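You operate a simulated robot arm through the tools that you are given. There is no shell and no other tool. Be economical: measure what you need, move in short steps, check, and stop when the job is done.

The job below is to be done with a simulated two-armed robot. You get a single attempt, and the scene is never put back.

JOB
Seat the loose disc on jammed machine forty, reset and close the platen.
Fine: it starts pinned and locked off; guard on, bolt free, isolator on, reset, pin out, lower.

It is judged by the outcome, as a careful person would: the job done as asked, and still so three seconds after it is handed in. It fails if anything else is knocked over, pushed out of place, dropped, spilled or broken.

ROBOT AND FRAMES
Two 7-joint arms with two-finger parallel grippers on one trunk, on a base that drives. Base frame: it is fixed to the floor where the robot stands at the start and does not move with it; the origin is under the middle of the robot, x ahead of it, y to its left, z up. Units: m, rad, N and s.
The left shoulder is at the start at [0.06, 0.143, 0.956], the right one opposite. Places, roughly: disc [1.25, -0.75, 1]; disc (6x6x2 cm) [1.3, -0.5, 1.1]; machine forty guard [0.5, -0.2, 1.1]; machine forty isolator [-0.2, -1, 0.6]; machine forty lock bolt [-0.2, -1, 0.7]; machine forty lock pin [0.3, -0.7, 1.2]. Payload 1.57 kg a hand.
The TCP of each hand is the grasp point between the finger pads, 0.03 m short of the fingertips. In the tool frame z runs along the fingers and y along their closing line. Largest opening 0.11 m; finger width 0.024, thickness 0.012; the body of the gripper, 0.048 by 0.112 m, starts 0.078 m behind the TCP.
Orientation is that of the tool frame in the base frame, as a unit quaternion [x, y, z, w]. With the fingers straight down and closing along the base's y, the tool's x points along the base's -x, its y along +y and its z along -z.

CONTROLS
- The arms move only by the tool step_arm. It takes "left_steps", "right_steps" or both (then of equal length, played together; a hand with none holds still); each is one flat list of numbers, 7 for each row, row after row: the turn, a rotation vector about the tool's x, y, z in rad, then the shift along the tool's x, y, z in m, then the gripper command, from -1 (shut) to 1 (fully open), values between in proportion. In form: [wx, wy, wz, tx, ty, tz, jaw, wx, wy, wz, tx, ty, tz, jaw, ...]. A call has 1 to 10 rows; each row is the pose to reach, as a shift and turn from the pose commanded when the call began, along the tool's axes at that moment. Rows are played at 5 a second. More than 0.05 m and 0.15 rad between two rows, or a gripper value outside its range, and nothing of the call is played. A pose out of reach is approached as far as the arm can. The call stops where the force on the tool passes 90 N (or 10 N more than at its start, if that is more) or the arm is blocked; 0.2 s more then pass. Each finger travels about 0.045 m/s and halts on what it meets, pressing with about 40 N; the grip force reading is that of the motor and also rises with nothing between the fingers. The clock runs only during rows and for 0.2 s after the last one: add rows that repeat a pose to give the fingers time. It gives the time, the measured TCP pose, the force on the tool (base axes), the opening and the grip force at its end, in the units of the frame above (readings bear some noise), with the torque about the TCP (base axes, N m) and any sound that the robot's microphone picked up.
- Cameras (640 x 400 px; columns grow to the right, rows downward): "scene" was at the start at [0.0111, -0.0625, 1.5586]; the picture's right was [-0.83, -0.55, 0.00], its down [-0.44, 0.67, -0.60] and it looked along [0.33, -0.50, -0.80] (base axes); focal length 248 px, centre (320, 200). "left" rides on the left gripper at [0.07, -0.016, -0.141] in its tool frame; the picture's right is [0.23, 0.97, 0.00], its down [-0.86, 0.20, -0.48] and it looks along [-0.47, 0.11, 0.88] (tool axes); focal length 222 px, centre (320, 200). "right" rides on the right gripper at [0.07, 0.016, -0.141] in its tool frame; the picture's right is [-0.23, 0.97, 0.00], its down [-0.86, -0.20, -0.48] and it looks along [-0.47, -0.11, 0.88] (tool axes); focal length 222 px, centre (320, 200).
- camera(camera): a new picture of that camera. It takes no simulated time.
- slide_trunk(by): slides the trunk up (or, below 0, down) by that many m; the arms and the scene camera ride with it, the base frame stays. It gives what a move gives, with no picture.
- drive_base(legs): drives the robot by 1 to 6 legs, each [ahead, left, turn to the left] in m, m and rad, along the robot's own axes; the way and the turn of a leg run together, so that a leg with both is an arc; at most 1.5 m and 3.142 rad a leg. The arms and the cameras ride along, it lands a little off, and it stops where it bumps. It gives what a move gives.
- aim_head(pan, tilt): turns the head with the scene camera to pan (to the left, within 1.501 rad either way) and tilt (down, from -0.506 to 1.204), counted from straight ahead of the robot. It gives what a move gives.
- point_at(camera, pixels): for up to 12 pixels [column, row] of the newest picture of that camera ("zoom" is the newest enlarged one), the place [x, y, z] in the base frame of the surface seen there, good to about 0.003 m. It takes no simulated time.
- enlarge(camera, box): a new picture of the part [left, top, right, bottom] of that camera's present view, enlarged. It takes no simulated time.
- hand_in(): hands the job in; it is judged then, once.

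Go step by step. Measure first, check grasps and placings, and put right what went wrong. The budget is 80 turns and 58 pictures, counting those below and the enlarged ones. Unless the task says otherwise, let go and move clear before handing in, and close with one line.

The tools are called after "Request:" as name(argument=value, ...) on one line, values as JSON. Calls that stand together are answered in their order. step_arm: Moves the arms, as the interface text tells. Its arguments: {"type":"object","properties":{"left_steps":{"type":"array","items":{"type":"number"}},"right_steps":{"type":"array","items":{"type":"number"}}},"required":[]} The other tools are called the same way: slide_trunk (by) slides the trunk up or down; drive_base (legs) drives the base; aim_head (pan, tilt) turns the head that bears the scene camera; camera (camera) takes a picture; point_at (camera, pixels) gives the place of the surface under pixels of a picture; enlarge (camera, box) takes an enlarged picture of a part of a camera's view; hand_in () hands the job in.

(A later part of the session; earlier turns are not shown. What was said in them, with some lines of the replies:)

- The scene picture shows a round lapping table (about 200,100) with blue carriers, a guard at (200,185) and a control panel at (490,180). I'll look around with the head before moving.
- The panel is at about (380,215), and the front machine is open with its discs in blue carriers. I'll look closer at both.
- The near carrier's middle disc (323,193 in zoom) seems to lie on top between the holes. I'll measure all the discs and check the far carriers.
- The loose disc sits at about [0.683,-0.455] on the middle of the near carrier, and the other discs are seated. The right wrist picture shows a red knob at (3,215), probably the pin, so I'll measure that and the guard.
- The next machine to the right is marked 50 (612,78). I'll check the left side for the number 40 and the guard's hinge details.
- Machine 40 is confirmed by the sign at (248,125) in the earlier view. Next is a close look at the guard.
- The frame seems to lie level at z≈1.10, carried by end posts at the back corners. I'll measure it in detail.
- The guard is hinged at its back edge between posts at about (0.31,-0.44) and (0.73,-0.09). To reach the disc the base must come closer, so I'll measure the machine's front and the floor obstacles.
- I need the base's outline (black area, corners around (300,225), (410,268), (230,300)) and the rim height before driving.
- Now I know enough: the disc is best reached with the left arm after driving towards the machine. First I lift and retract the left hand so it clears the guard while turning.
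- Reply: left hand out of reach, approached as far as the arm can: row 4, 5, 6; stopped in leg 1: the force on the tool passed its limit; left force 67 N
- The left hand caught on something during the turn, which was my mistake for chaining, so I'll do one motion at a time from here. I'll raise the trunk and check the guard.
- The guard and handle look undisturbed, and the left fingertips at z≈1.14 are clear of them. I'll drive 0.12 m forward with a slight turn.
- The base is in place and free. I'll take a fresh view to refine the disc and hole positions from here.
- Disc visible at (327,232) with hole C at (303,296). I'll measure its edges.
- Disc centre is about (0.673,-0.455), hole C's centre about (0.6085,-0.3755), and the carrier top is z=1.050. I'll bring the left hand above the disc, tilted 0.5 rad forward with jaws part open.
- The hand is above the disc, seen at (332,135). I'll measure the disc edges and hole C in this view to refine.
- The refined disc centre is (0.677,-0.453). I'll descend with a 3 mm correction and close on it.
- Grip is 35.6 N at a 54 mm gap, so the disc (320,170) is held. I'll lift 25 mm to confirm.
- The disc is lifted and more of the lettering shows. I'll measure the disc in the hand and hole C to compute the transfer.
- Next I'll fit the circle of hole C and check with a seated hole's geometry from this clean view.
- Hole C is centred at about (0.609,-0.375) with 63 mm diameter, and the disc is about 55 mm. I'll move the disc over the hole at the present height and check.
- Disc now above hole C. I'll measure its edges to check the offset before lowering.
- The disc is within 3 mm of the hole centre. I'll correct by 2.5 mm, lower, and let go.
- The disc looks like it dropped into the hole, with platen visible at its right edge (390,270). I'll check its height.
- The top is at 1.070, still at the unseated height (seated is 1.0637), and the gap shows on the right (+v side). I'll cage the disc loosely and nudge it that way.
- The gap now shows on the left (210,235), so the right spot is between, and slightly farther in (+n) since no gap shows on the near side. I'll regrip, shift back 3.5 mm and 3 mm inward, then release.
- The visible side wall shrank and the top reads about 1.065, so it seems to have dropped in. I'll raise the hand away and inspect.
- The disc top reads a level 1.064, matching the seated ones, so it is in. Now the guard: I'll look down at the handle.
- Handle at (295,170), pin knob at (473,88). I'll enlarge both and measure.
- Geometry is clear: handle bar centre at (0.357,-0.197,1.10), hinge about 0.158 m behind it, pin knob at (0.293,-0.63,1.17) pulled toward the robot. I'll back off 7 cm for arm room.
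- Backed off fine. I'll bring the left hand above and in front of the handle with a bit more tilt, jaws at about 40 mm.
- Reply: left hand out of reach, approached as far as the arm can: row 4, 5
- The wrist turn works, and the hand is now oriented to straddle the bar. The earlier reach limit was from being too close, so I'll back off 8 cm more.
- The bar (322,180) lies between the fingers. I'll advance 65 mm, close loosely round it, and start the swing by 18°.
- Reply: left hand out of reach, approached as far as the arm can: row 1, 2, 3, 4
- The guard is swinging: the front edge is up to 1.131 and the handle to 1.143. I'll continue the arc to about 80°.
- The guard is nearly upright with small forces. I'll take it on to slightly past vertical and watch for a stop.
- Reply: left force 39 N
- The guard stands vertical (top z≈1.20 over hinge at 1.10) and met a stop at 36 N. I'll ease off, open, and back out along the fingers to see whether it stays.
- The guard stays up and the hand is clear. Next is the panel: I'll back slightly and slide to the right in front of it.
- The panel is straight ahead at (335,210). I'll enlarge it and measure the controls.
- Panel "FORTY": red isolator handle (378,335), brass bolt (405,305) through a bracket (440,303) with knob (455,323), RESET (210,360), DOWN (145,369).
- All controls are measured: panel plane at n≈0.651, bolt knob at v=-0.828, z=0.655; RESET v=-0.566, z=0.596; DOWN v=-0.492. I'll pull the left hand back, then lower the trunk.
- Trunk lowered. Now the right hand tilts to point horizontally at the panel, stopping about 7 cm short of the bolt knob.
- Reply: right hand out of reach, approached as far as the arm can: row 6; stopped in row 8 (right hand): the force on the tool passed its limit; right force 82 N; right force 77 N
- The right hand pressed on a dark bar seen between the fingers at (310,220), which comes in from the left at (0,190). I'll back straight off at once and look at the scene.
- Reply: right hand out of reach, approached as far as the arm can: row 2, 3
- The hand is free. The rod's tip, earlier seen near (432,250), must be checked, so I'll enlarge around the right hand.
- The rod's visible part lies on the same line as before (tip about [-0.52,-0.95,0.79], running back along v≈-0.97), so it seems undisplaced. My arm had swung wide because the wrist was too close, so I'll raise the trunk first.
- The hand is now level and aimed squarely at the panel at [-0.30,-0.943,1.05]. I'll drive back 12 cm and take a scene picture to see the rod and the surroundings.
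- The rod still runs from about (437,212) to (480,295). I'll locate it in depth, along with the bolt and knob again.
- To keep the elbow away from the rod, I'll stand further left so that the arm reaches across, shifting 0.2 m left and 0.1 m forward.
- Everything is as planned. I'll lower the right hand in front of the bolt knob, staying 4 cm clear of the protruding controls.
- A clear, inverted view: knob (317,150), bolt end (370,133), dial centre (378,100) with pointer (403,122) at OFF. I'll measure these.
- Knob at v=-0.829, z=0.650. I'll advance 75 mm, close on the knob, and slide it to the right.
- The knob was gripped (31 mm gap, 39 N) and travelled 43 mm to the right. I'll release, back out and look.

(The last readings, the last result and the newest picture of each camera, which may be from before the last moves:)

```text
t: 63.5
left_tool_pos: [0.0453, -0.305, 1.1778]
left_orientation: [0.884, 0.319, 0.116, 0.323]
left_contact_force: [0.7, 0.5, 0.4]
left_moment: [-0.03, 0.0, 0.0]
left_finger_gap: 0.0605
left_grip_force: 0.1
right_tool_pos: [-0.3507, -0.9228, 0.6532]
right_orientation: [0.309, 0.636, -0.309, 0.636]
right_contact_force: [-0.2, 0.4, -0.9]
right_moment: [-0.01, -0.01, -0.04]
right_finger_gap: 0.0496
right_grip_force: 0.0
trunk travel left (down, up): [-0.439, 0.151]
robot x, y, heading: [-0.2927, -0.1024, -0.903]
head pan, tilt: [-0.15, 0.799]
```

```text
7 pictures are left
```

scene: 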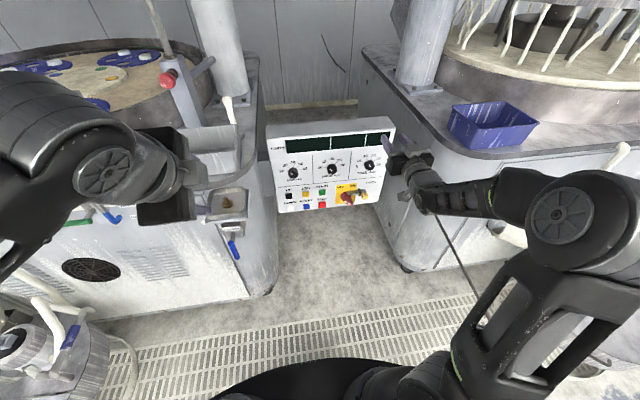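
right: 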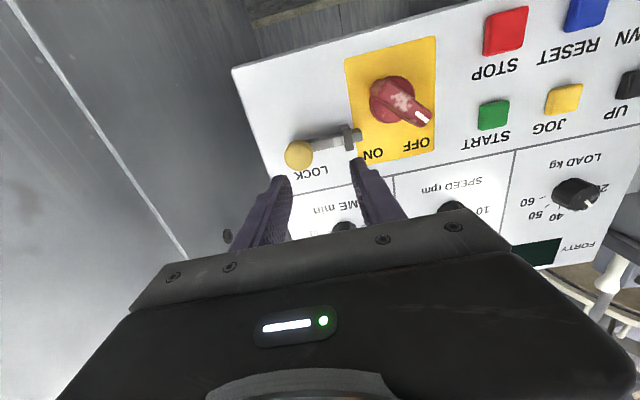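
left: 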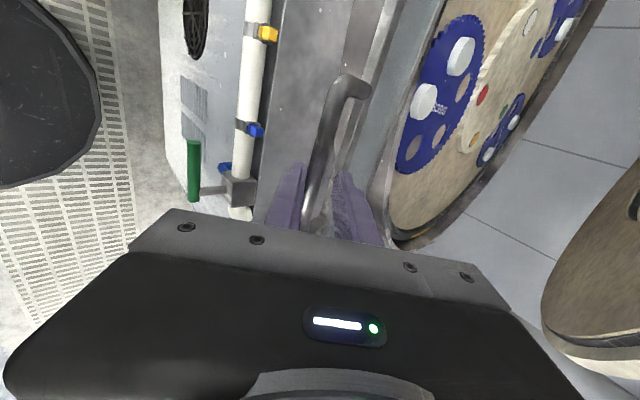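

The bolt is withdrawn clear of the dial. Next I measure the isolator's dial and bar for turning.

Request:
point_at(camera="right", pixels=[[390, 99], [372, 105], [400, 78], [422, 117], [412, 120], [428, 110], [385, 83], [375, 95], [400, 103], [410, 85], [355, 60], [430, 150]])

```text
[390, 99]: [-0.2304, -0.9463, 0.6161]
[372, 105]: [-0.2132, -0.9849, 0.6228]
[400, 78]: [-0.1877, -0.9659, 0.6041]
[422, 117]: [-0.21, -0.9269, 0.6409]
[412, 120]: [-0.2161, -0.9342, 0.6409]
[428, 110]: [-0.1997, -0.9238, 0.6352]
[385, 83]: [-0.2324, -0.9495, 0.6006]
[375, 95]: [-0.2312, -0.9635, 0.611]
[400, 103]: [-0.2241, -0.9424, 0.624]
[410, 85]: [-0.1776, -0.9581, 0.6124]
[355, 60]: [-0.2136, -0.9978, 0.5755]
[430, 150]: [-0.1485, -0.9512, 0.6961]
```

The dial pivot is at about v=-0.757, z=0.621, with the bar tilted 38° to OFF. I'll align the hand to the bar, advance and grip.

Request:
step_arm(right_steps=[0, 0, -0.133, 0.0064, 0.0183, 0, -0.1, 0, 0, -0.266, 0.0128, 0.0366, 0, -0.1, 0, 0, -0.399, 0.0192, 0.055, 0, -0.1, 0, 0, -0.532, 0.0256, 0.0733, 0, -0.1, 0, 0, -0.663, 0.032, 0.0916, 0, -0.1, 0, 0, -0.663, 0.032, 0.0916, 0.046, -0.1, 0, 0, -0.663, 0.032, 0.0916, 0.092, -0.1, 0, 0, -0.663, 0.032, 0.0916, 0.092, -0.8, 0, 0, -0.663, 0.032, 0.0916, 0.092, -0.8, 0, 0, -0.663, 0.032, 0.0916, 0.092, -0.8])

```text
t: 65.8
left_tool_pos: [0.0439, -0.306, 1.1789]
left_orientation: [0.883, 0.32, 0.116, 0.322]
left_contact_force: [-1.1, -0.2, -0.1]
left_moment: [-0.01, 0.0, -0.05]
left_finger_gap: 0.0605
left_grip_force: 0.1
right_tool_pos: [-0.2219, -0.9385, 0.6219]
right_orientation: [0.084, 0.701, -0.5, 0.501]
right_contact_force: [-5.7, -7.8, 4.6]
right_moment: [0.25, 0.15, 0.36]
right_finger_gap: 0.0181
right_grip_force: 22.4
trunk travel left (down, up): [-0.439, 0.151]
robot x, y, heading: [-0.2957, -0.1003, -0.906]
head pan, tilt: [-0.15, 0.799]
```

The bar is gripped (18 mm), centred on the pivot. I'll turn clockwise to ON.

Request:
step_arm(right_steps=[0, 0, 0.14, 0, 0, 0, -0.8, 0, 0, 0.28, 0, 0, 0, -0.8, 0, 0, 0.42, 0, 0, 0, -0.8, 0, 0, 0.56, 0, 0, 0, -0.8, 0, 0, 0.7, 0, 0, 0, -0.8, 0, 0, 0.84, 0, 0, 0, -0.8, 0, 0, 0.98, 0, 0, 0, -0.8, 0, 0, 1.12, 0, 0, 0, -0.8, 0, 0, 1.26, 0, 0, 0, -0.8, 0, 0, 1.4, 0, 0, 0, -0.8])

```text
t: 68.0
left_tool_pos: [0.046, -0.3044, 1.1776]
left_orientation: [0.883, 0.319, 0.115, 0.324]
left_contact_force: [-0.3, 0.0, 1.2]
left_moment: [0.02, 0.0, -0.04]
left_finger_gap: 0.0605
left_grip_force: 0.0
right_tool_pos: [-0.2194, -0.935, 0.6222]
right_orientation: [0.515, 0.484, -0.055, 0.705]
right_contact_force: [16.4, 16.3, 6.0]
right_moment: [-0.21, -0.09, -0.75]
right_finger_gap: 0.0179
right_grip_force: 32.6
trunk travel left (down, up): [-0.439, 0.151]
robot x, y, heading: [-0.2963, -0.0988, -0.904]
head pan, tilt: [-0.15, 0.799]
```

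It turned 80° with little resisting torque. I'll release, back out and check the pointer.

Request:
step_arm(right_steps=[0, 0, 0, 0, 0, 0, -0.1, 0, 0, 0, 0, 0, 0, -0.1, 0, 0, 0, 0, 0, -0.045, -0.1, 0, 0, 0, 0, 0, -0.09, -0.1])

Request:
camera(camera="right")

```text
t: 69.0
left_tool_pos: [0.0454, -0.3053, 1.178]
left_orientation: [0.883, 0.319, 0.115, 0.323]
left_contact_force: [-0.4, 0.7, -0.7]
left_moment: [0.02, -0.02, 0.0]
left_finger_gap: 0.0606
left_grip_force: 0.1
right_tool_pos: [-0.2799, -0.8657, 0.6237]
right_orientation: [0.516, 0.483, -0.058, 0.705]
right_contact_force: [-0.3, 0.8, 0.3]
right_moment: [0.05, 0.01, 0.02]
right_finger_gap: 0.0494
right_grip_force: 0.0
trunk travel left (down, up): [-0.439, 0.151]
robot x, y, heading: [-0.2935, -0.1029, -0.908]
head pan, tilt: [-0.15, 0.799]
```

```text
6 pictures are left
```

right: 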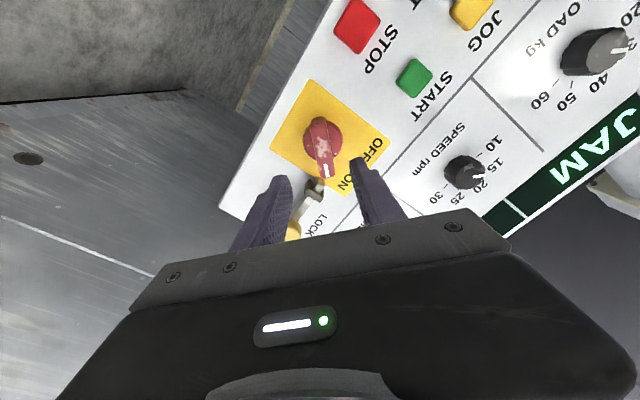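

The display lights up with "JAM", so the isolator is on. Next is RESET; I'll back the base 8 cm for a comfortable wrist position first.

Request:
drive_base(legs=[[-0.08, 0, 0]])

```text
t: 70.0
left_tool_pos: [-0.0051, -0.2416, 1.1778]
left_orientation: [0.884, 0.319, 0.116, 0.323]
left_contact_force: [-1.5, 0.5, 0.4]
left_moment: [-0.02, -0.02, 0.02]
left_finger_gap: 0.0604
left_grip_force: 0.1
right_tool_pos: [-0.3285, -0.8028, 0.6227]
right_orientation: [0.516, 0.483, -0.058, 0.705]
right_contact_force: [0.5, -0.6, -0.1]
right_moment: [0.0, -0.01, -0.01]
right_finger_gap: 0.0497
right_grip_force: 0.1
trunk travel left (down, up): [-0.439, 0.151]
robot x, y, heading: [-0.3426, -0.0383, -0.908]
head pan, tilt: [-0.15, 0.799]
```

Request:
step_arm(right_steps=[0, 0, -0.1225, 0.0253, 0.0194, 0.0262, -1, 0, 0, -0.245, 0.0507, 0.0388, 0.0523, -1, 0, 0, -0.3675, 0.076, 0.0581, 0.0785, -1, 0, 0, -0.49, 0.1014, 0.0775, 0.1047, -1, 0, 0, -0.6125, 0.1267, 0.0969, 0.1308, -1, 0, 0, -0.735, 0.1521, 0.1163, 0.157, -1])

Request:
camera(camera="right")

```text
t: 71.4
left_tool_pos: [-0.0049, -0.2434, 1.1773]
left_orientation: [0.884, 0.319, 0.116, 0.323]
left_contact_force: [0.0, 0.7, -0.6]
left_moment: [-0.03, 0.02, -0.04]
left_finger_gap: 0.0606
left_grip_force: 0.0
right_tool_pos: [-0.0853, -0.8095, 0.5867]
right_orientation: [0.307, 0.637, -0.309, 0.635]
right_contact_force: [0.5, -0.3, 0.6]
right_moment: [0.04, 0.02, 0.0]
right_finger_gap: 0.0002
right_grip_force: 21.3
trunk travel left (down, up): [-0.439, 0.151]
robot x, y, heading: [-0.3439, -0.0358, -0.91]
head pan, tilt: [-0.15, 0.799]
```

```text
5 pictures are left
```

right: 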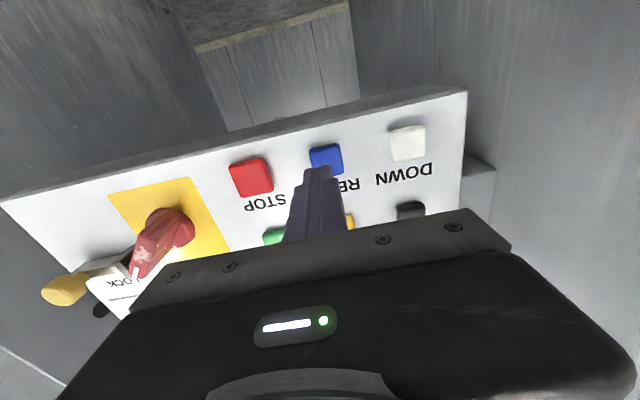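

The closed fingertips point at RESET (326,158). I'll measure RESET and DOWN once more from here.

Request:
point_at(camera="right", pixels=[[326, 156], [314, 152], [340, 158], [326, 148], [406, 142], [395, 142], [420, 142]])

```text
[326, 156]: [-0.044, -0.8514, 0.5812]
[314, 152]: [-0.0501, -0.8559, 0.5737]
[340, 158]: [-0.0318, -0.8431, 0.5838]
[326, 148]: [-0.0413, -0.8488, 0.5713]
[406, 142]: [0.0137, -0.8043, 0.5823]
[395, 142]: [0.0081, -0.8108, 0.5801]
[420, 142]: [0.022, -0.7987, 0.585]
```

Request:
step_arm(right_steps=[0, 0, 0, 0.004, 0.009, 0.012, -1, 0, 0, 0, 0.004, 0.009, 0.025, -1, 0, 0, 0, 0.004, 0.009, 0.032, -1, 0, 0, 0, 0.004, 0.009, 0.038, -1, 0, 0, 0, 0.004, 0.009, 0.038, -1])

Request:
step_arm(right_steps=[0, 0, 0, 0, 0, -0.03, -1, 0, 0, 0, 0, 0, -0.04, -1])

Request:
enlarge(camera="scene", box=[220, 0, 460, 240])

```text
t: 72.6
left_tool_pos: [-0.0061, -0.2424, 1.1777]
left_orientation: [0.883, 0.319, 0.116, 0.323]
left_contact_force: [-0.3, 0.5, 0.5]
left_moment: [-0.03, 0.04, -0.03]
left_finger_gap: 0.0604
left_grip_force: 0.1
right_tool_pos: [-0.0579, -0.8308, 0.5833]
right_orientation: [0.311, 0.638, -0.307, 0.635]
right_contact_force: [-18.7, 12.6, -7.5]
right_moment: [0.13, 0.08, -0.23]
right_finger_gap: 0.0
right_grip_force: 21.1
right hand out of reach, approached as far as the arm can: row 4, 5
trunk travel left (down, up): [-0.439, 0.151]
robot x, y, heading: [-0.3464, -0.036, -0.91]
head pan, tilt: [-0.15, 0.799]
heard: click
```

```text
t: 73.2
left_tool_pos: [-0.0046, -0.2421, 1.1789]
left_orientation: [0.883, 0.32, 0.116, 0.323]
left_contact_force: [-0.4, 0.7, 0.3]
left_moment: [0.0, 0.02, 0.03]
left_finger_gap: 0.0606
left_grip_force: 0.2
right_tool_pos: [-0.0786, -0.7993, 0.589]
right_orientation: [0.306, 0.636, -0.308, 0.638]
right_contact_force: [1.2, 0.0, 0.1]
right_moment: [-0.03, 0.01, -0.01]
right_finger_gap: 0.0001
right_grip_force: 21.0
trunk travel left (down, up): [-0.439, 0.151]
robot x, y, heading: [-0.3454, -0.0369, -0.913]
head pan, tilt: [-0.15, 0.799]
```

```text
1.67 times, centred on (340, 120) of scene
```

zoom: 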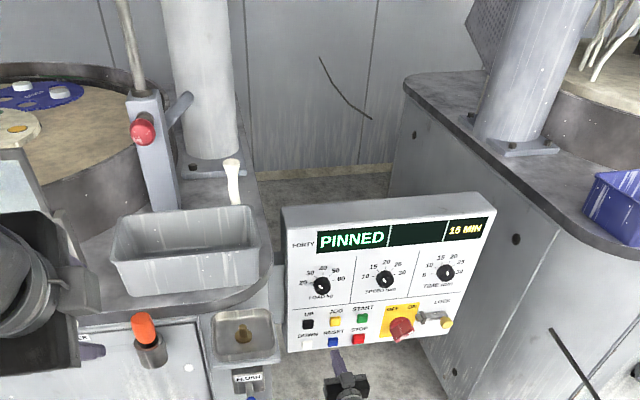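

The display now reads "PINNED", so the reset took. I'll measure the pin's red knob (143,128) in this view.

Request:
point_at(camera="zoom", pixels=[[143, 130], [134, 130], [152, 130], [142, 119], [142, 142], [150, 114], [160, 150], [185, 105], [178, 115], [134, 100]])

```text
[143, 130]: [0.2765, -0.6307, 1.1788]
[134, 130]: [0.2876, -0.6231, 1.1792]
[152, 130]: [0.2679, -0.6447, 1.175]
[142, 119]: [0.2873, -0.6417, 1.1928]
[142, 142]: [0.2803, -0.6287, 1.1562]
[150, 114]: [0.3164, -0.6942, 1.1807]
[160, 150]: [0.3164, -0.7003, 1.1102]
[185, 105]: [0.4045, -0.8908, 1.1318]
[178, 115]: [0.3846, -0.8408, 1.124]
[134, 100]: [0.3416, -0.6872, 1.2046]
```

Pin knob centre is about v=-0.176, n=0.682, z=1.173. I'll back off, raise the trunk, and lift the right hand to that height.

Request:
drive_base(legs=[[-0.08, 0, 0]])

Request:
slide_trunk(by=0.15)

Request:
step_arm(right_steps=[0, 0, 0, -0.044, 0, 0, -1, 0, 0, 0, -0.088, 0, 0, -1, 0, 0, 0, -0.132, 0, 0, -0.6, 0, 0, 0, -0.176, 0, 0, -0.2, 0, 0, 0, -0.22, 0, 0, 0.1, 0, 0, 0, -0.264, 0, 0, 0.1, 0, 0, 0, -0.308, 0, 0, 0.1, 0, 0, 0, -0.352, 0, 0, 0.1, 0, 0, 0, -0.396, 0, 0, 0.1, 0, 0, 0, -0.435, 0, 0, 0.1])

```text
t: 74.3
left_tool_pos: [-0.0532, -0.1808, 1.1782]
left_orientation: [0.883, 0.32, 0.116, 0.323]
left_contact_force: [-0.6, 0.1, -0.2]
left_moment: [-0.03, -0.02, 0.0]
left_finger_gap: 0.0603
left_grip_force: 0.1
right_tool_pos: [-0.1278, -0.7371, 0.5886]
right_orientation: [0.307, 0.637, -0.307, 0.637]
right_contact_force: [-0.2, 0.3, 0.3]
right_moment: [0.01, 0.0, -0.01]
right_finger_gap: 0.0
right_grip_force: 20.5
trunk travel left (down, up): [-0.439, 0.151]
robot x, y, heading: [-0.3935, 0.0243, -0.908]
head pan, tilt: [-0.15, 0.799]
```

```text
t: 76.0
left_tool_pos: [-0.0522, -0.182, 1.3275]
left_orientation: [0.883, 0.319, 0.116, 0.322]
left_contact_force: [-0.2, -0.1, -0.1]
left_moment: [-0.01, 0.0, 0.0]
left_finger_gap: 0.0603
left_grip_force: 0.0
right_tool_pos: [-0.1273, -0.7379, 0.7366]
right_orientation: [0.307, 0.637, -0.308, 0.637]
right_contact_force: [-1.0, 0.4, 0.1]
right_moment: [0.02, 0.01, 0.0]
right_finger_gap: 0.0002
right_grip_force: 21.3
trunk travel left (down, up): [-0.589, 0.001]
robot x, y, heading: [-0.3954, 0.0221, -0.907]
head pan, tilt: [-0.15, 0.799]
```

```text
t: 78.2
left_tool_pos: [-0.0521, -0.1801, 1.3275]
left_orientation: [0.883, 0.319, 0.116, 0.323]
left_contact_force: [0.5, 0.1, 0.1]
left_moment: [0.0, -0.03, 0.01]
left_finger_gap: 0.0604
left_grip_force: 0.0
right_tool_pos: [-0.1297, -0.737, 1.1746]
right_orientation: [0.308, 0.637, -0.308, 0.637]
right_contact_force: [-0.1, 0.3, -0.3]
right_moment: [0.02, 0.02, 0.01]
right_finger_gap: 0.0604
right_grip_force: 0.1
trunk travel left (down, up): [-0.589, 0.001]
robot x, y, heading: [-0.3946, 0.0248, -0.909]
head pan, tilt: [-0.15, 0.799]
```

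Request:
drive_base(legs=[[0, 0.34, 0], [0.09, 0, 0]])

Request:
camera(camera="right")

```text
t: 81.2
left_tool_pos: [0.2732, -0.0463, 1.3272]
left_orientation: [0.884, 0.316, 0.115, 0.323]
left_contact_force: [-0.1, 0.1, -0.3]
left_moment: [0.04, 0.04, 0.0]
left_finger_gap: 0.0604
left_grip_force: 0.1
right_tool_pos: [0.1954, -0.6017, 1.1726]
right_orientation: [0.311, 0.636, -0.31, 0.635]
right_contact_force: [0.6, -0.6, -0.5]
right_moment: [-0.06, -0.01, 0.01]
right_finger_gap: 0.0606
right_grip_force: 0.0
trunk travel left (down, up): [-0.589, 0.001]
robot x, y, heading: [-0.0637, 0.1634, -0.914]
head pan, tilt: [-0.15, 0.799]
```

```text
3 pictures are left
```

right: 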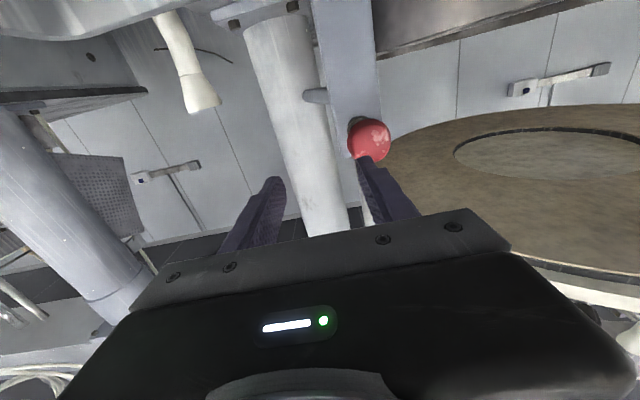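

Request:
point_at(camera="right", pixels=[[370, 138], [352, 138], [386, 138], [370, 122], [370, 152], [353, 123]])

```text
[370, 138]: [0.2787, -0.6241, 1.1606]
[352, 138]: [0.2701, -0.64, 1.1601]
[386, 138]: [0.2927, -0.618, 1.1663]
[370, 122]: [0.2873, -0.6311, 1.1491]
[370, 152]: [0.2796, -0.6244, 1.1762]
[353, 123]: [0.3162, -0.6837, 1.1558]
```

Knob centre v=-0.172, z=1.170, 5 cm to the left of the hand. I'll shift across, advance and grip it.

Request:
step_arm(right_steps=[0, 0, 0, 0.0013, 0.0255, 0, 0.1, 0, 0, 0, 0.0026, 0.0509, 0, 0.1, 0, 0, 0, 0.0026, 0.0509, 0.043, 0.1, 0, 0, 0, 0.0026, 0.0509, 0.0855, 0.1, 0, 0, 0, 0.0026, 0.0509, 0.0855, -0.3, 0, 0, 0, 0.0026, 0.0509, 0.0855, -0.8, 0, 0, 0, 0.0026, 0.0509, 0.0855, -0.8])

```text
t: 82.8
left_tool_pos: [0.2724, -0.0446, 1.3286]
left_orientation: [0.885, 0.316, 0.114, 0.323]
left_contact_force: [0.3, 0.2, -0.2]
left_moment: [0.01, 0.01, -0.01]
left_finger_gap: 0.0602
left_grip_force: 0.0
right_tool_pos: [0.2871, -0.6364, 1.1714]
right_orientation: [0.31, 0.636, -0.31, 0.635]
right_contact_force: [3.1, 0.9, 1.1]
right_moment: [0.35, 0.24, 1.07]
right_finger_gap: 0.0431
right_grip_force: 29.3
trunk travel left (down, up): [-0.589, 0.001]
robot x, y, heading: [-0.0644, 0.1645, -0.914]
head pan, tilt: [-0.15, 0.799]
```

The knob is gripped at 43 mm. I'll pull it straight out, slowly.

Request:
step_arm(right_steps=[0, 0, 0, 0, 0, -0.01, -0.8, 0, 0, 0, 0, 0, -0.02, -0.8, 0, 0, 0, 0, 0, -0.03, -0.8, 0, 0, 0, 0, 0, -0.04, -0.8, 0, 0, 0, 0, 0, -0.05, -0.8, 0, 0, 0, 0, 0, -0.06, -0.8])

```text
t: 84.2
left_tool_pos: [0.274, -0.0451, 1.3276]
left_orientation: [0.885, 0.316, 0.115, 0.323]
left_contact_force: [0.1, 0.5, 0.4]
left_moment: [-0.02, -0.04, 0.04]
left_finger_gap: 0.0604
left_grip_force: 0.0
right_tool_pos: [0.2488, -0.5883, 1.1702]
right_orientation: [0.311, 0.637, -0.309, 0.634]
right_contact_force: [9.4, -11.4, -0.1]
right_moment: [0.02, 0.04, 0.78]
right_finger_gap: 0.043
right_grip_force: 22.8
trunk travel left (down, up): [-0.589, 0.001]
robot x, y, heading: [-0.0689, 0.1645, -0.913]
head pan, tilt: [-0.15, 0.799]
```

It slid 6 cm with about 15 N drag, so it is still in its guide. I'll pull a little further and watch the force.

Request:
step_arm(right_steps=[0, 0, 0, 0, 0, -0.01, -0.8, 0, 0, 0, 0, 0, -0.02, -0.8, 0, 0, 0, 0, 0, -0.02, -0.8])

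```text
t: 85.0
left_tool_pos: [0.275, -0.0479, 1.3257]
left_orientation: [0.885, 0.316, 0.113, 0.321]
left_contact_force: [0.6, -0.9, -0.9]
left_moment: [-0.01, 0.02, -0.02]
left_finger_gap: 0.0605
left_grip_force: 0.0
right_tool_pos: [0.2402, -0.5742, 1.1683]
right_orientation: [0.311, 0.638, -0.309, 0.634]
right_contact_force: [15.1, -17.1, -1.9]
right_moment: [0.6, 0.37, 0.26]
right_finger_gap: 0.0428
right_grip_force: 44.9
trunk travel left (down, up): [-0.589, 0.001]
robot x, y, heading: [-0.0657, 0.1629, -0.916]
head pan, tilt: [-0.15, 0.799]
```

The drag rose to 23 N, possibly an end stop. I'll look at both pin and display in one picture.

Request:
aim_head(pan=-0.5, tilt=0.75)

Request:
enlarge(camera="scene", box=[180, 60, 480, 250])

```text
t: 85.8
left_tool_pos: [0.2754, -0.048, 1.3269]
left_orientation: [0.885, 0.316, 0.114, 0.322]
left_contact_force: [-0.5, 0.1, -0.2]
left_moment: [0.02, 0.0, 0.0]
left_finger_gap: 0.0602
left_grip_force: 0.1
right_tool_pos: [0.2386, -0.574, 1.1671]
right_orientation: [0.311, 0.637, -0.309, 0.634]
right_contact_force: [13.7, -15.4, -4.6]
right_moment: [0.38, 0.23, 0.25]
right_finger_gap: 0.0427
right_grip_force: 44.4
trunk travel left (down, up): [-0.589, 0.001]
robot x, y, heading: [-0.0633, 0.1615, -0.914]
head pan, tilt: [-0.499, 0.75]
```

```text
2.11 times, centred on (330, 155) of scene
```

zoom: 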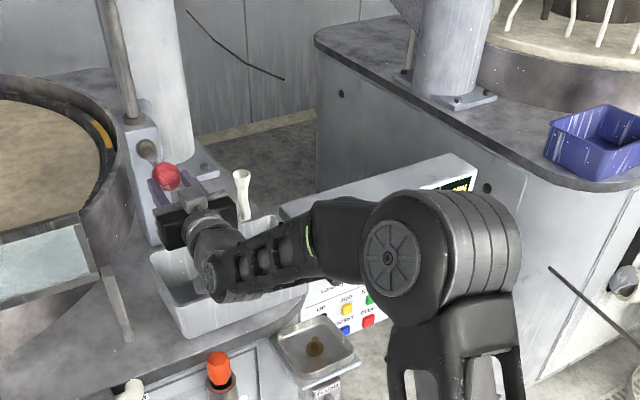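

Request:
point_at(camera="zoom", pixels=[[165, 175], [165, 165], [148, 150], [153, 158], [157, 162], [142, 152], [460, 183], [172, 172]])

```text
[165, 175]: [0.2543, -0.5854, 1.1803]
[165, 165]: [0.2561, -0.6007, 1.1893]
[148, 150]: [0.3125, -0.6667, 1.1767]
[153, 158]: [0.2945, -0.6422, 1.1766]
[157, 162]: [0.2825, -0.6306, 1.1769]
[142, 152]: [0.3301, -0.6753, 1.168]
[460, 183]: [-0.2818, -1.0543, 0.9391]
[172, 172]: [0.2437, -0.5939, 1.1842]
```

The knob moved 5 cm out and then stopped while the fingers slipped on the ball, so the pin is captive and fully drawn. I'll release gently and back away.

Request:
step_arm(right_steps=[0, 0, 0, 0, 0, 0.005, -0.4, 0, 0, 0, 0, 0, 0.005, 0.1, 0, 0, 0, 0, 0, 0.005, 0.1, 0, 0, 0, 0, 0, -0.02, 0.1])

Request:
drive_base(legs=[[-0.1, 0, 0], [0, -0.34, 0]])

```text
t: 86.8
left_tool_pos: [0.2717, -0.0447, 1.3287]
left_orientation: [0.885, 0.316, 0.114, 0.324]
left_contact_force: [0.0, -0.4, 0.0]
left_moment: [0.02, -0.01, 0.01]
left_finger_gap: 0.0607
left_grip_force: 0.2
right_tool_pos: [0.2242, -0.5555, 1.1728]
right_orientation: [0.311, 0.635, -0.311, 0.635]
right_contact_force: [0.1, -0.5, 0.0]
right_moment: [-0.03, 0.02, -0.02]
right_finger_gap: 0.0605
right_grip_force: 0.1
trunk travel left (down, up): [-0.589, 0.001]
robot x, y, heading: [-0.0627, 0.1621, -0.91]
head pan, tilt: [-0.499, 0.75]
```

```text
t: 89.7
left_tool_pos: [-0.0573, -0.1695, 1.3278]
left_orientation: [0.886, 0.312, 0.114, 0.324]
left_contact_force: [-1.4, 0.6, 0.5]
left_moment: [0.04, -0.03, 0.0]
left_finger_gap: 0.0605
left_grip_force: 0.0
right_tool_pos: [-0.1093, -0.6823, 1.1719]
right_orientation: [0.313, 0.634, -0.313, 0.634]
right_contact_force: [-0.5, 0.0, 1.3]
right_moment: [0.0, -0.01, 0.02]
right_finger_gap: 0.0603
right_grip_force: 0.1
trunk travel left (down, up): [-0.589, 0.001]
robot x, y, heading: [-0.3948, 0.0382, -0.92]
head pan, tilt: [-0.499, 0.75]
```

Before lowering the hand I'll check where the flush tray's edges are (from the latest enlarged picture).

Request:
point_at(camera="zoom", pixels=[[355, 358], [308, 382], [280, 335], [325, 318], [330, 385], [355, 366], [305, 300], [180, 335]])

```text
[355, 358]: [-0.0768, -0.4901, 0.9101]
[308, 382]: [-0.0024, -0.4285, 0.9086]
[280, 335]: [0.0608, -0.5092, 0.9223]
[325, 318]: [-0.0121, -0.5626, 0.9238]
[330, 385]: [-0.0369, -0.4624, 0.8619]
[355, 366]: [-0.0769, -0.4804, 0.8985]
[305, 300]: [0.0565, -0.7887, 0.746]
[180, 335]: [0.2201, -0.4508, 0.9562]
```

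The tray ends at v=-0.365, so the hand at v=-0.51 has room. I'll lower the trunk, then the right hand, to button height.

Request:
slide_trunk(by=-0.15)

Request:
step_arm(right_steps=[0, 0, 0, 0.044, 0, 0, -1, 0, 0, 0, 0.088, 0, 0, -1, 0, 0, 0, 0.132, 0, 0, -1, 0, 0, 0, 0.176, 0, 0, -1, 0, 0, 0, 0.22, 0, 0, -1, 0, 0, 0, 0.264, 0, 0, -1, 0, 0, 0, 0.308, 0, 0, -1, 0, 0, 0, 0.352, 0, 0, -1, 0, 0, 0, 0.396, 0, 0, -1, 0, 0, 0, 0.437, 0, 0, -1])

Request:
drive_base(legs=[[0.08, 0, 0.015]])

```text
t: 91.5
left_tool_pos: [-0.0579, -0.1708, 1.1787]
left_orientation: [0.886, 0.313, 0.113, 0.323]
left_contact_force: [-0.4, -0.2, 0.2]
left_moment: [0.02, 0.0, 0.0]
left_finger_gap: 0.0606
left_grip_force: 0.0
right_tool_pos: [-0.1091, -0.6821, 1.0222]
right_orientation: [0.312, 0.634, -0.312, 0.634]
right_contact_force: [-0.6, 0.0, -0.5]
right_moment: [0.02, 0.02, 0.02]
right_finger_gap: 0.0609
right_grip_force: 0.1
trunk travel left (down, up): [-0.439, 0.151]
robot x, y, heading: [-0.3935, 0.0379, -0.919]
head pan, tilt: [-0.499, 0.75]
```

```text
t: 93.7
left_tool_pos: [-0.058, -0.1702, 1.1768]
left_orientation: [0.886, 0.313, 0.113, 0.323]
left_contact_force: [0.5, -0.2, -0.8]
left_moment: [-0.03, -0.02, 0.03]
left_finger_gap: 0.0607
left_grip_force: 0.1
right_tool_pos: [-0.1087, -0.6826, 0.5834]
right_orientation: [0.312, 0.634, -0.312, 0.635]
right_contact_force: [0.0, -0.3, -0.1]
right_moment: [0.0, -0.01, 0.0]
right_finger_gap: 0.0
right_grip_force: 21.1
trunk travel left (down, up): [-0.439, 0.151]
robot x, y, heading: [-0.393, 0.0411, -0.925]
head pan, tilt: [-0.499, 0.75]
```

```text
t: 94.7
left_tool_pos: [-0.0039, -0.2313, 1.1778]
left_orientation: [0.884, 0.318, 0.115, 0.323]
left_contact_force: [0.3, -0.3, -0.4]
left_moment: [0.02, 0.03, -0.02]
left_finger_gap: 0.0603
left_grip_force: 0.0
right_tool_pos: [-0.0508, -0.7416, 0.5815]
right_orientation: [0.308, 0.636, -0.309, 0.636]
right_contact_force: [0.7, 0.7, 0.1]
right_moment: [-0.01, 0.01, -0.04]
right_finger_gap: 0.0
right_grip_force: 21.3
trunk travel left (down, up): [-0.439, 0.151]
robot x, y, heading: [-0.3439, -0.0257, -0.91]
head pan, tilt: [-0.499, 0.75]
```

Hand in front of DOWN (v offset 1 cm). I'll press and hold it, listening.

Request:
step_arm(right_steps=[0, 0, 0, 0, 0.011, 0.03, -1, 0, 0, 0, 0, 0.011, 0.052, -1, 0, 0, 0, 0, 0.011, 0.062, -1, 0, 0, 0, 0, 0.011, 0.068, -1, 0, 0, 0, 0, 0.011, 0.068, -1, 0, 0, 0, 0, 0.011, 0.068, -1, 0, 0, 0, 0, 0.011, 0.068, -1, 0, 0, 0, 0, 0.011, 0.068, -1, 0, 0, 0, 0, 0.011, 0.068, -1, 0, 0, 0, 0, 0.011, 0.068, -1])

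Request:
aim_head(pan=0.1, tilt=0.5)

Request:
camera(camera="scene")

```text
t: 96.9
left_tool_pos: [-0.0041, -0.2287, 1.1782]
left_orientation: [0.884, 0.318, 0.115, 0.323]
left_contact_force: [-0.5, -0.2, 0.7]
left_moment: [-0.03, -0.02, 0.01]
left_finger_gap: 0.0605
left_grip_force: 0.1
right_tool_pos: [-0.0049, -0.7814, 0.5831]
right_orientation: [0.309, 0.636, -0.308, 0.636]
right_contact_force: [-0.7, 0.3, -1.2]
right_moment: [-0.02, 0.0, 0.02]
right_finger_gap: 0.0
right_grip_force: 21.7
right hand out of reach, approached as far as the arm can: row 3, 4, 5, 6, 7, 8, 9, 10
trunk travel left (down, up): [-0.439, 0.151]
robot x, y, heading: [-0.3435, -0.022, -0.91]
head pan, tilt: [-0.499, 0.75]
```

```text
t: 97.9
left_tool_pos: [-0.0052, -0.2287, 1.1775]
left_orientation: [0.884, 0.319, 0.115, 0.322]
left_contact_force: [0.5, 0.8, 0.1]
left_moment: [0.05, 0.01, 0.0]
left_finger_gap: 0.0606
left_grip_force: 0.1
right_tool_pos: [-0.0047, -0.7805, 0.5843]
right_orientation: [0.309, 0.637, -0.308, 0.636]
right_contact_force: [-0.3, 1.1, -0.3]
right_moment: [0.03, -0.03, 0.0]
right_finger_gap: 0.0001
right_grip_force: 21.3
trunk travel left (down, up): [-0.439, 0.151]
robot x, y, heading: [-0.3447, -0.0233, -0.908]
head pan, tilt: [0.099, 0.499]
```

```text
1 pictures are left
5 turns are left
```

scene: 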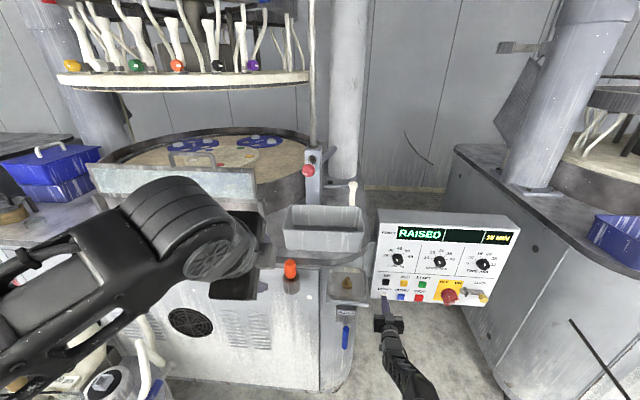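

The display reads "RAISED", so the pin is out, but the reach fell just short of the button. I'll pull the hand back, drive 6 cm closer, and press and hold DOWN.

Request:
step_arm(right_steps=[0, 0, 0, 0, 0, -0.035, -1, 0, 0, 0, 0, 0, -0.07, -1])

Request:
drive_base(legs=[[0.06, 0, 0]])

Request:
step_arm(right_steps=[0, 0, 0, 0, 0, 0.01, -1, 0, 0, 0, 0, 0, 0.018, -1, 0, 0, 0, 0, 0, 0.025, -1, 0, 0, 0, 0, 0, 0.025, -1, 0, 0, 0, 0, 0, 0.025, -1, 0, 0, 0, 0, 0, 0.025, -1, 0, 0, 0, 0, 0, 0.025, -1, 0, 0, 0, 0, 0, 0.025, -1, 0, 0, 0, 0, 0, 0.025, -1, 0, 0, 0, 0, 0, 0.025, -1])

```text
t: 98.5
left_tool_pos: [-0.0062, -0.2303, 1.1781]
left_orientation: [0.884, 0.318, 0.115, 0.323]
left_contact_force: [0.3, -0.5, 0.2]
left_moment: [0.03, 0.03, 0.01]
left_finger_gap: 0.0606
left_grip_force: 0.1
right_tool_pos: [-0.0488, -0.7249, 0.5859]
right_orientation: [0.308, 0.636, -0.308, 0.637]
right_contact_force: [-0.6, -0.8, -0.1]
right_moment: [-0.02, -0.02, -0.01]
right_finger_gap: 0.0
right_grip_force: 21.3
trunk travel left (down, up): [-0.439, 0.151]
robot x, y, heading: [-0.3468, -0.0224, -0.91]
head pan, tilt: [0.099, 0.499]
```

```text
t: 99.5
left_tool_pos: [0.0315, -0.2775, 1.1755]
left_orientation: [0.883, 0.319, 0.115, 0.323]
left_contact_force: [-0.4, 0.2, 0.3]
left_moment: [0.02, 0.02, 0.02]
left_finger_gap: 0.0605
left_grip_force: 0.0
right_tool_pos: [-0.012, -0.7726, 0.5833]
right_orientation: [0.309, 0.637, -0.308, 0.635]
right_contact_force: [-0.5, 0.3, 0.2]
right_moment: [0.01, -0.02, 0.0]
right_finger_gap: 0.0
right_grip_force: 21.4
trunk travel left (down, up): [-0.439, 0.151]
robot x, y, heading: [-0.3061, -0.0714, -0.907]
head pan, tilt: [0.099, 0.499]
```

```text
t: 101.7
left_tool_pos: [0.0282, -0.2743, 1.179]
left_orientation: [0.883, 0.319, 0.115, 0.324]
left_contact_force: [0.3, 0.3, 1.2]
left_moment: [-0.01, -0.03, 0.02]
left_finger_gap: 0.0604
left_grip_force: 0.1
right_tool_pos: [0.0016, -0.7892, 0.5839]
right_orientation: [0.309, 0.637, -0.307, 0.636]
right_contact_force: [-33.8, 31.0, -2.9]
right_moment: [-0.11, 0.11, -0.19]
right_finger_gap: 0.0001
right_grip_force: 21.3
trunk travel left (down, up): [-0.439, 0.151]
robot x, y, heading: [-0.3089, -0.0744, -0.914]
head pan, tilt: [0.099, 0.499]
heard: click
4 turns are left
```

Clicked, with about 46 N on the button. I'll keep holding for a few more seconds, then take the last picture while still pressing.

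Request:
step_arm(right_steps=[0, 0, 0, 0, 0, 0, -1, 0, 0, 0, 0, 0, 0, -1, 0, 0, 0, 0, 0, 0, -1, 0, 0, 0, 0, 0, 0, -1, 0, 0, 0, 0, 0, 0, -1, 0, 0, 0, 0, 0, 0, -1, 0, 0, 0, 0, 0, 0, -1, 0, 0, 0, 0, 0, 0, -1, 0, 0, 0, 0, 0, 0, -1, 0, 0, 0, 0, 0, 0, -1])

Request:
step_arm(right_steps=[0, 0, 0, 0, 0, 0, -1, 0, 0, 0, 0, 0, 0, -1, 0, 0, 0, 0, 0, 0, -1, 0, 0, 0, 0, 0, 0, -1, 0, 0, 0, 0, 0, 0, -1, 0, 0, 0, 0, 0, 0, -1, 0, 0, 0, 0, 0, 0, -1, 0, 0, 0, 0, 0, 0, -1, 0, 0, 0, 0, 0, 0, -1, 0, 0, 0, 0, 0, 0, -1])

Request:
camera(camera="scene")

```text
t: 103.9
left_tool_pos: [0.0296, -0.2763, 1.1785]
left_orientation: [0.883, 0.319, 0.115, 0.324]
left_contact_force: [-0.3, 0.3, 0.7]
left_moment: [-0.01, -0.01, -0.02]
left_finger_gap: 0.0603
left_grip_force: 0.1
right_tool_pos: [0.0019, -0.7899, 0.5836]
right_orientation: [0.309, 0.637, -0.307, 0.636]
right_contact_force: [-37.2, 29.5, -4.8]
right_moment: [0.09, 0.03, -0.31]
right_finger_gap: 0.0
right_grip_force: 21.5
trunk travel left (down, up): [-0.439, 0.151]
robot x, y, heading: [-0.3085, -0.0716, -0.908]
head pan, tilt: [0.099, 0.499]
```

```text
t: 106.1
left_tool_pos: [0.029, -0.2754, 1.1783]
left_orientation: [0.884, 0.318, 0.116, 0.323]
left_contact_force: [-0.1, -0.4, 0.4]
left_moment: [0.03, 0.0, -0.02]
left_finger_gap: 0.0604
left_grip_force: 0.1
right_tool_pos: [0.0016, -0.7893, 0.584]
right_orientation: [0.31, 0.637, -0.307, 0.636]
right_contact_force: [-35.3, 30.6, -4.9]
right_moment: [0.09, 0.08, -0.26]
right_finger_gap: 0.0
right_grip_force: 21.1
trunk travel left (down, up): [-0.439, 0.151]
robot x, y, heading: [-0.3116, -0.0714, -0.911]
head pan, tilt: [0.099, 0.499]
```

```text
0 pictures are left
3 turns are left
```

scene: 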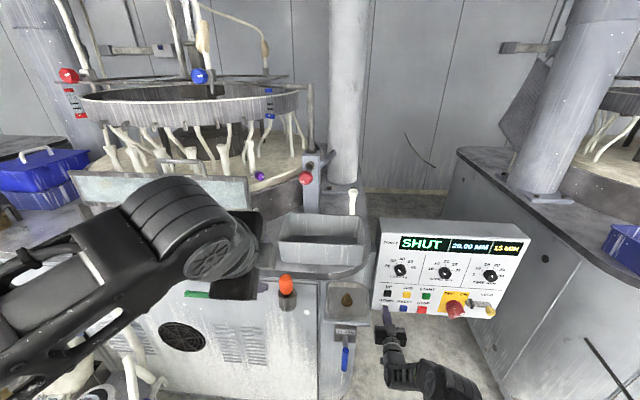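

The display reads "SHUT" and the platen is down behind the upright guard. I'll let off the button, back clear along the same line, and hold still.

Request:
step_arm(right_steps=[0, 0, 0, 0, 0, -0.025, -1, 0, 0, 0, 0, 0, -0.05, -1, 0, 0, 0, 0, 0, -0.06, -1])

Request:
drive_base(legs=[[-0.08, 0, 0]])

```text
t: 106.9
left_tool_pos: [0.0304, -0.2774, 1.1781]
left_orientation: [0.884, 0.319, 0.116, 0.322]
left_contact_force: [0.6, 0.0, -0.2]
left_moment: [-0.03, 0.01, -0.01]
left_finger_gap: 0.0607
left_grip_force: 0.0
right_tool_pos: [-0.033, -0.7439, 0.5852]
right_orientation: [0.308, 0.636, -0.308, 0.637]
right_contact_force: [0.0, 1.0, -0.5]
right_moment: [-0.02, -0.03, 0.02]
right_finger_gap: 0.0
right_grip_force: 21.1
trunk travel left (down, up): [-0.439, 0.151]
robot x, y, heading: [-0.3085, -0.0681, -0.912]
head pan, tilt: [0.099, 0.499]
```

```text
t: 108.0
left_tool_pos: [-0.019, -0.2135, 1.1775]
left_orientation: [0.884, 0.317, 0.114, 0.324]
left_contact_force: [0.0, -0.6, -0.5]
left_moment: [-0.01, 0.02, -0.02]
left_finger_gap: 0.0603
left_grip_force: 0.1
right_tool_pos: [-0.0841, -0.6803, 0.5844]
right_orientation: [0.309, 0.636, -0.309, 0.637]
right_contact_force: [-0.8, 0.6, 0.5]
right_moment: [0.0, 0.01, 0.01]
right_finger_gap: 0.0002
right_grip_force: 21.1
trunk travel left (down, up): [-0.439, 0.151]
robot x, y, heading: [-0.3602, -0.0066, -0.908]
head pan, tilt: [0.099, 0.499]
2 turns are left
```

Both hands are clear and free of contact, and the panel showed SHUT, so I'm handing in.

Request:
hand_in()

```text
The job is handed in.
```

Machine forty is done: the loose disc is seated, guard up, bolt free, isolator on, jam reset and pin out. The platen is lowered and the panel reads SHUT. Along the way the right hand pressed hard on a dark rod by machine fifty, and the left hand knocked the guard area during an early turn; both looked unmoved in later pictures.
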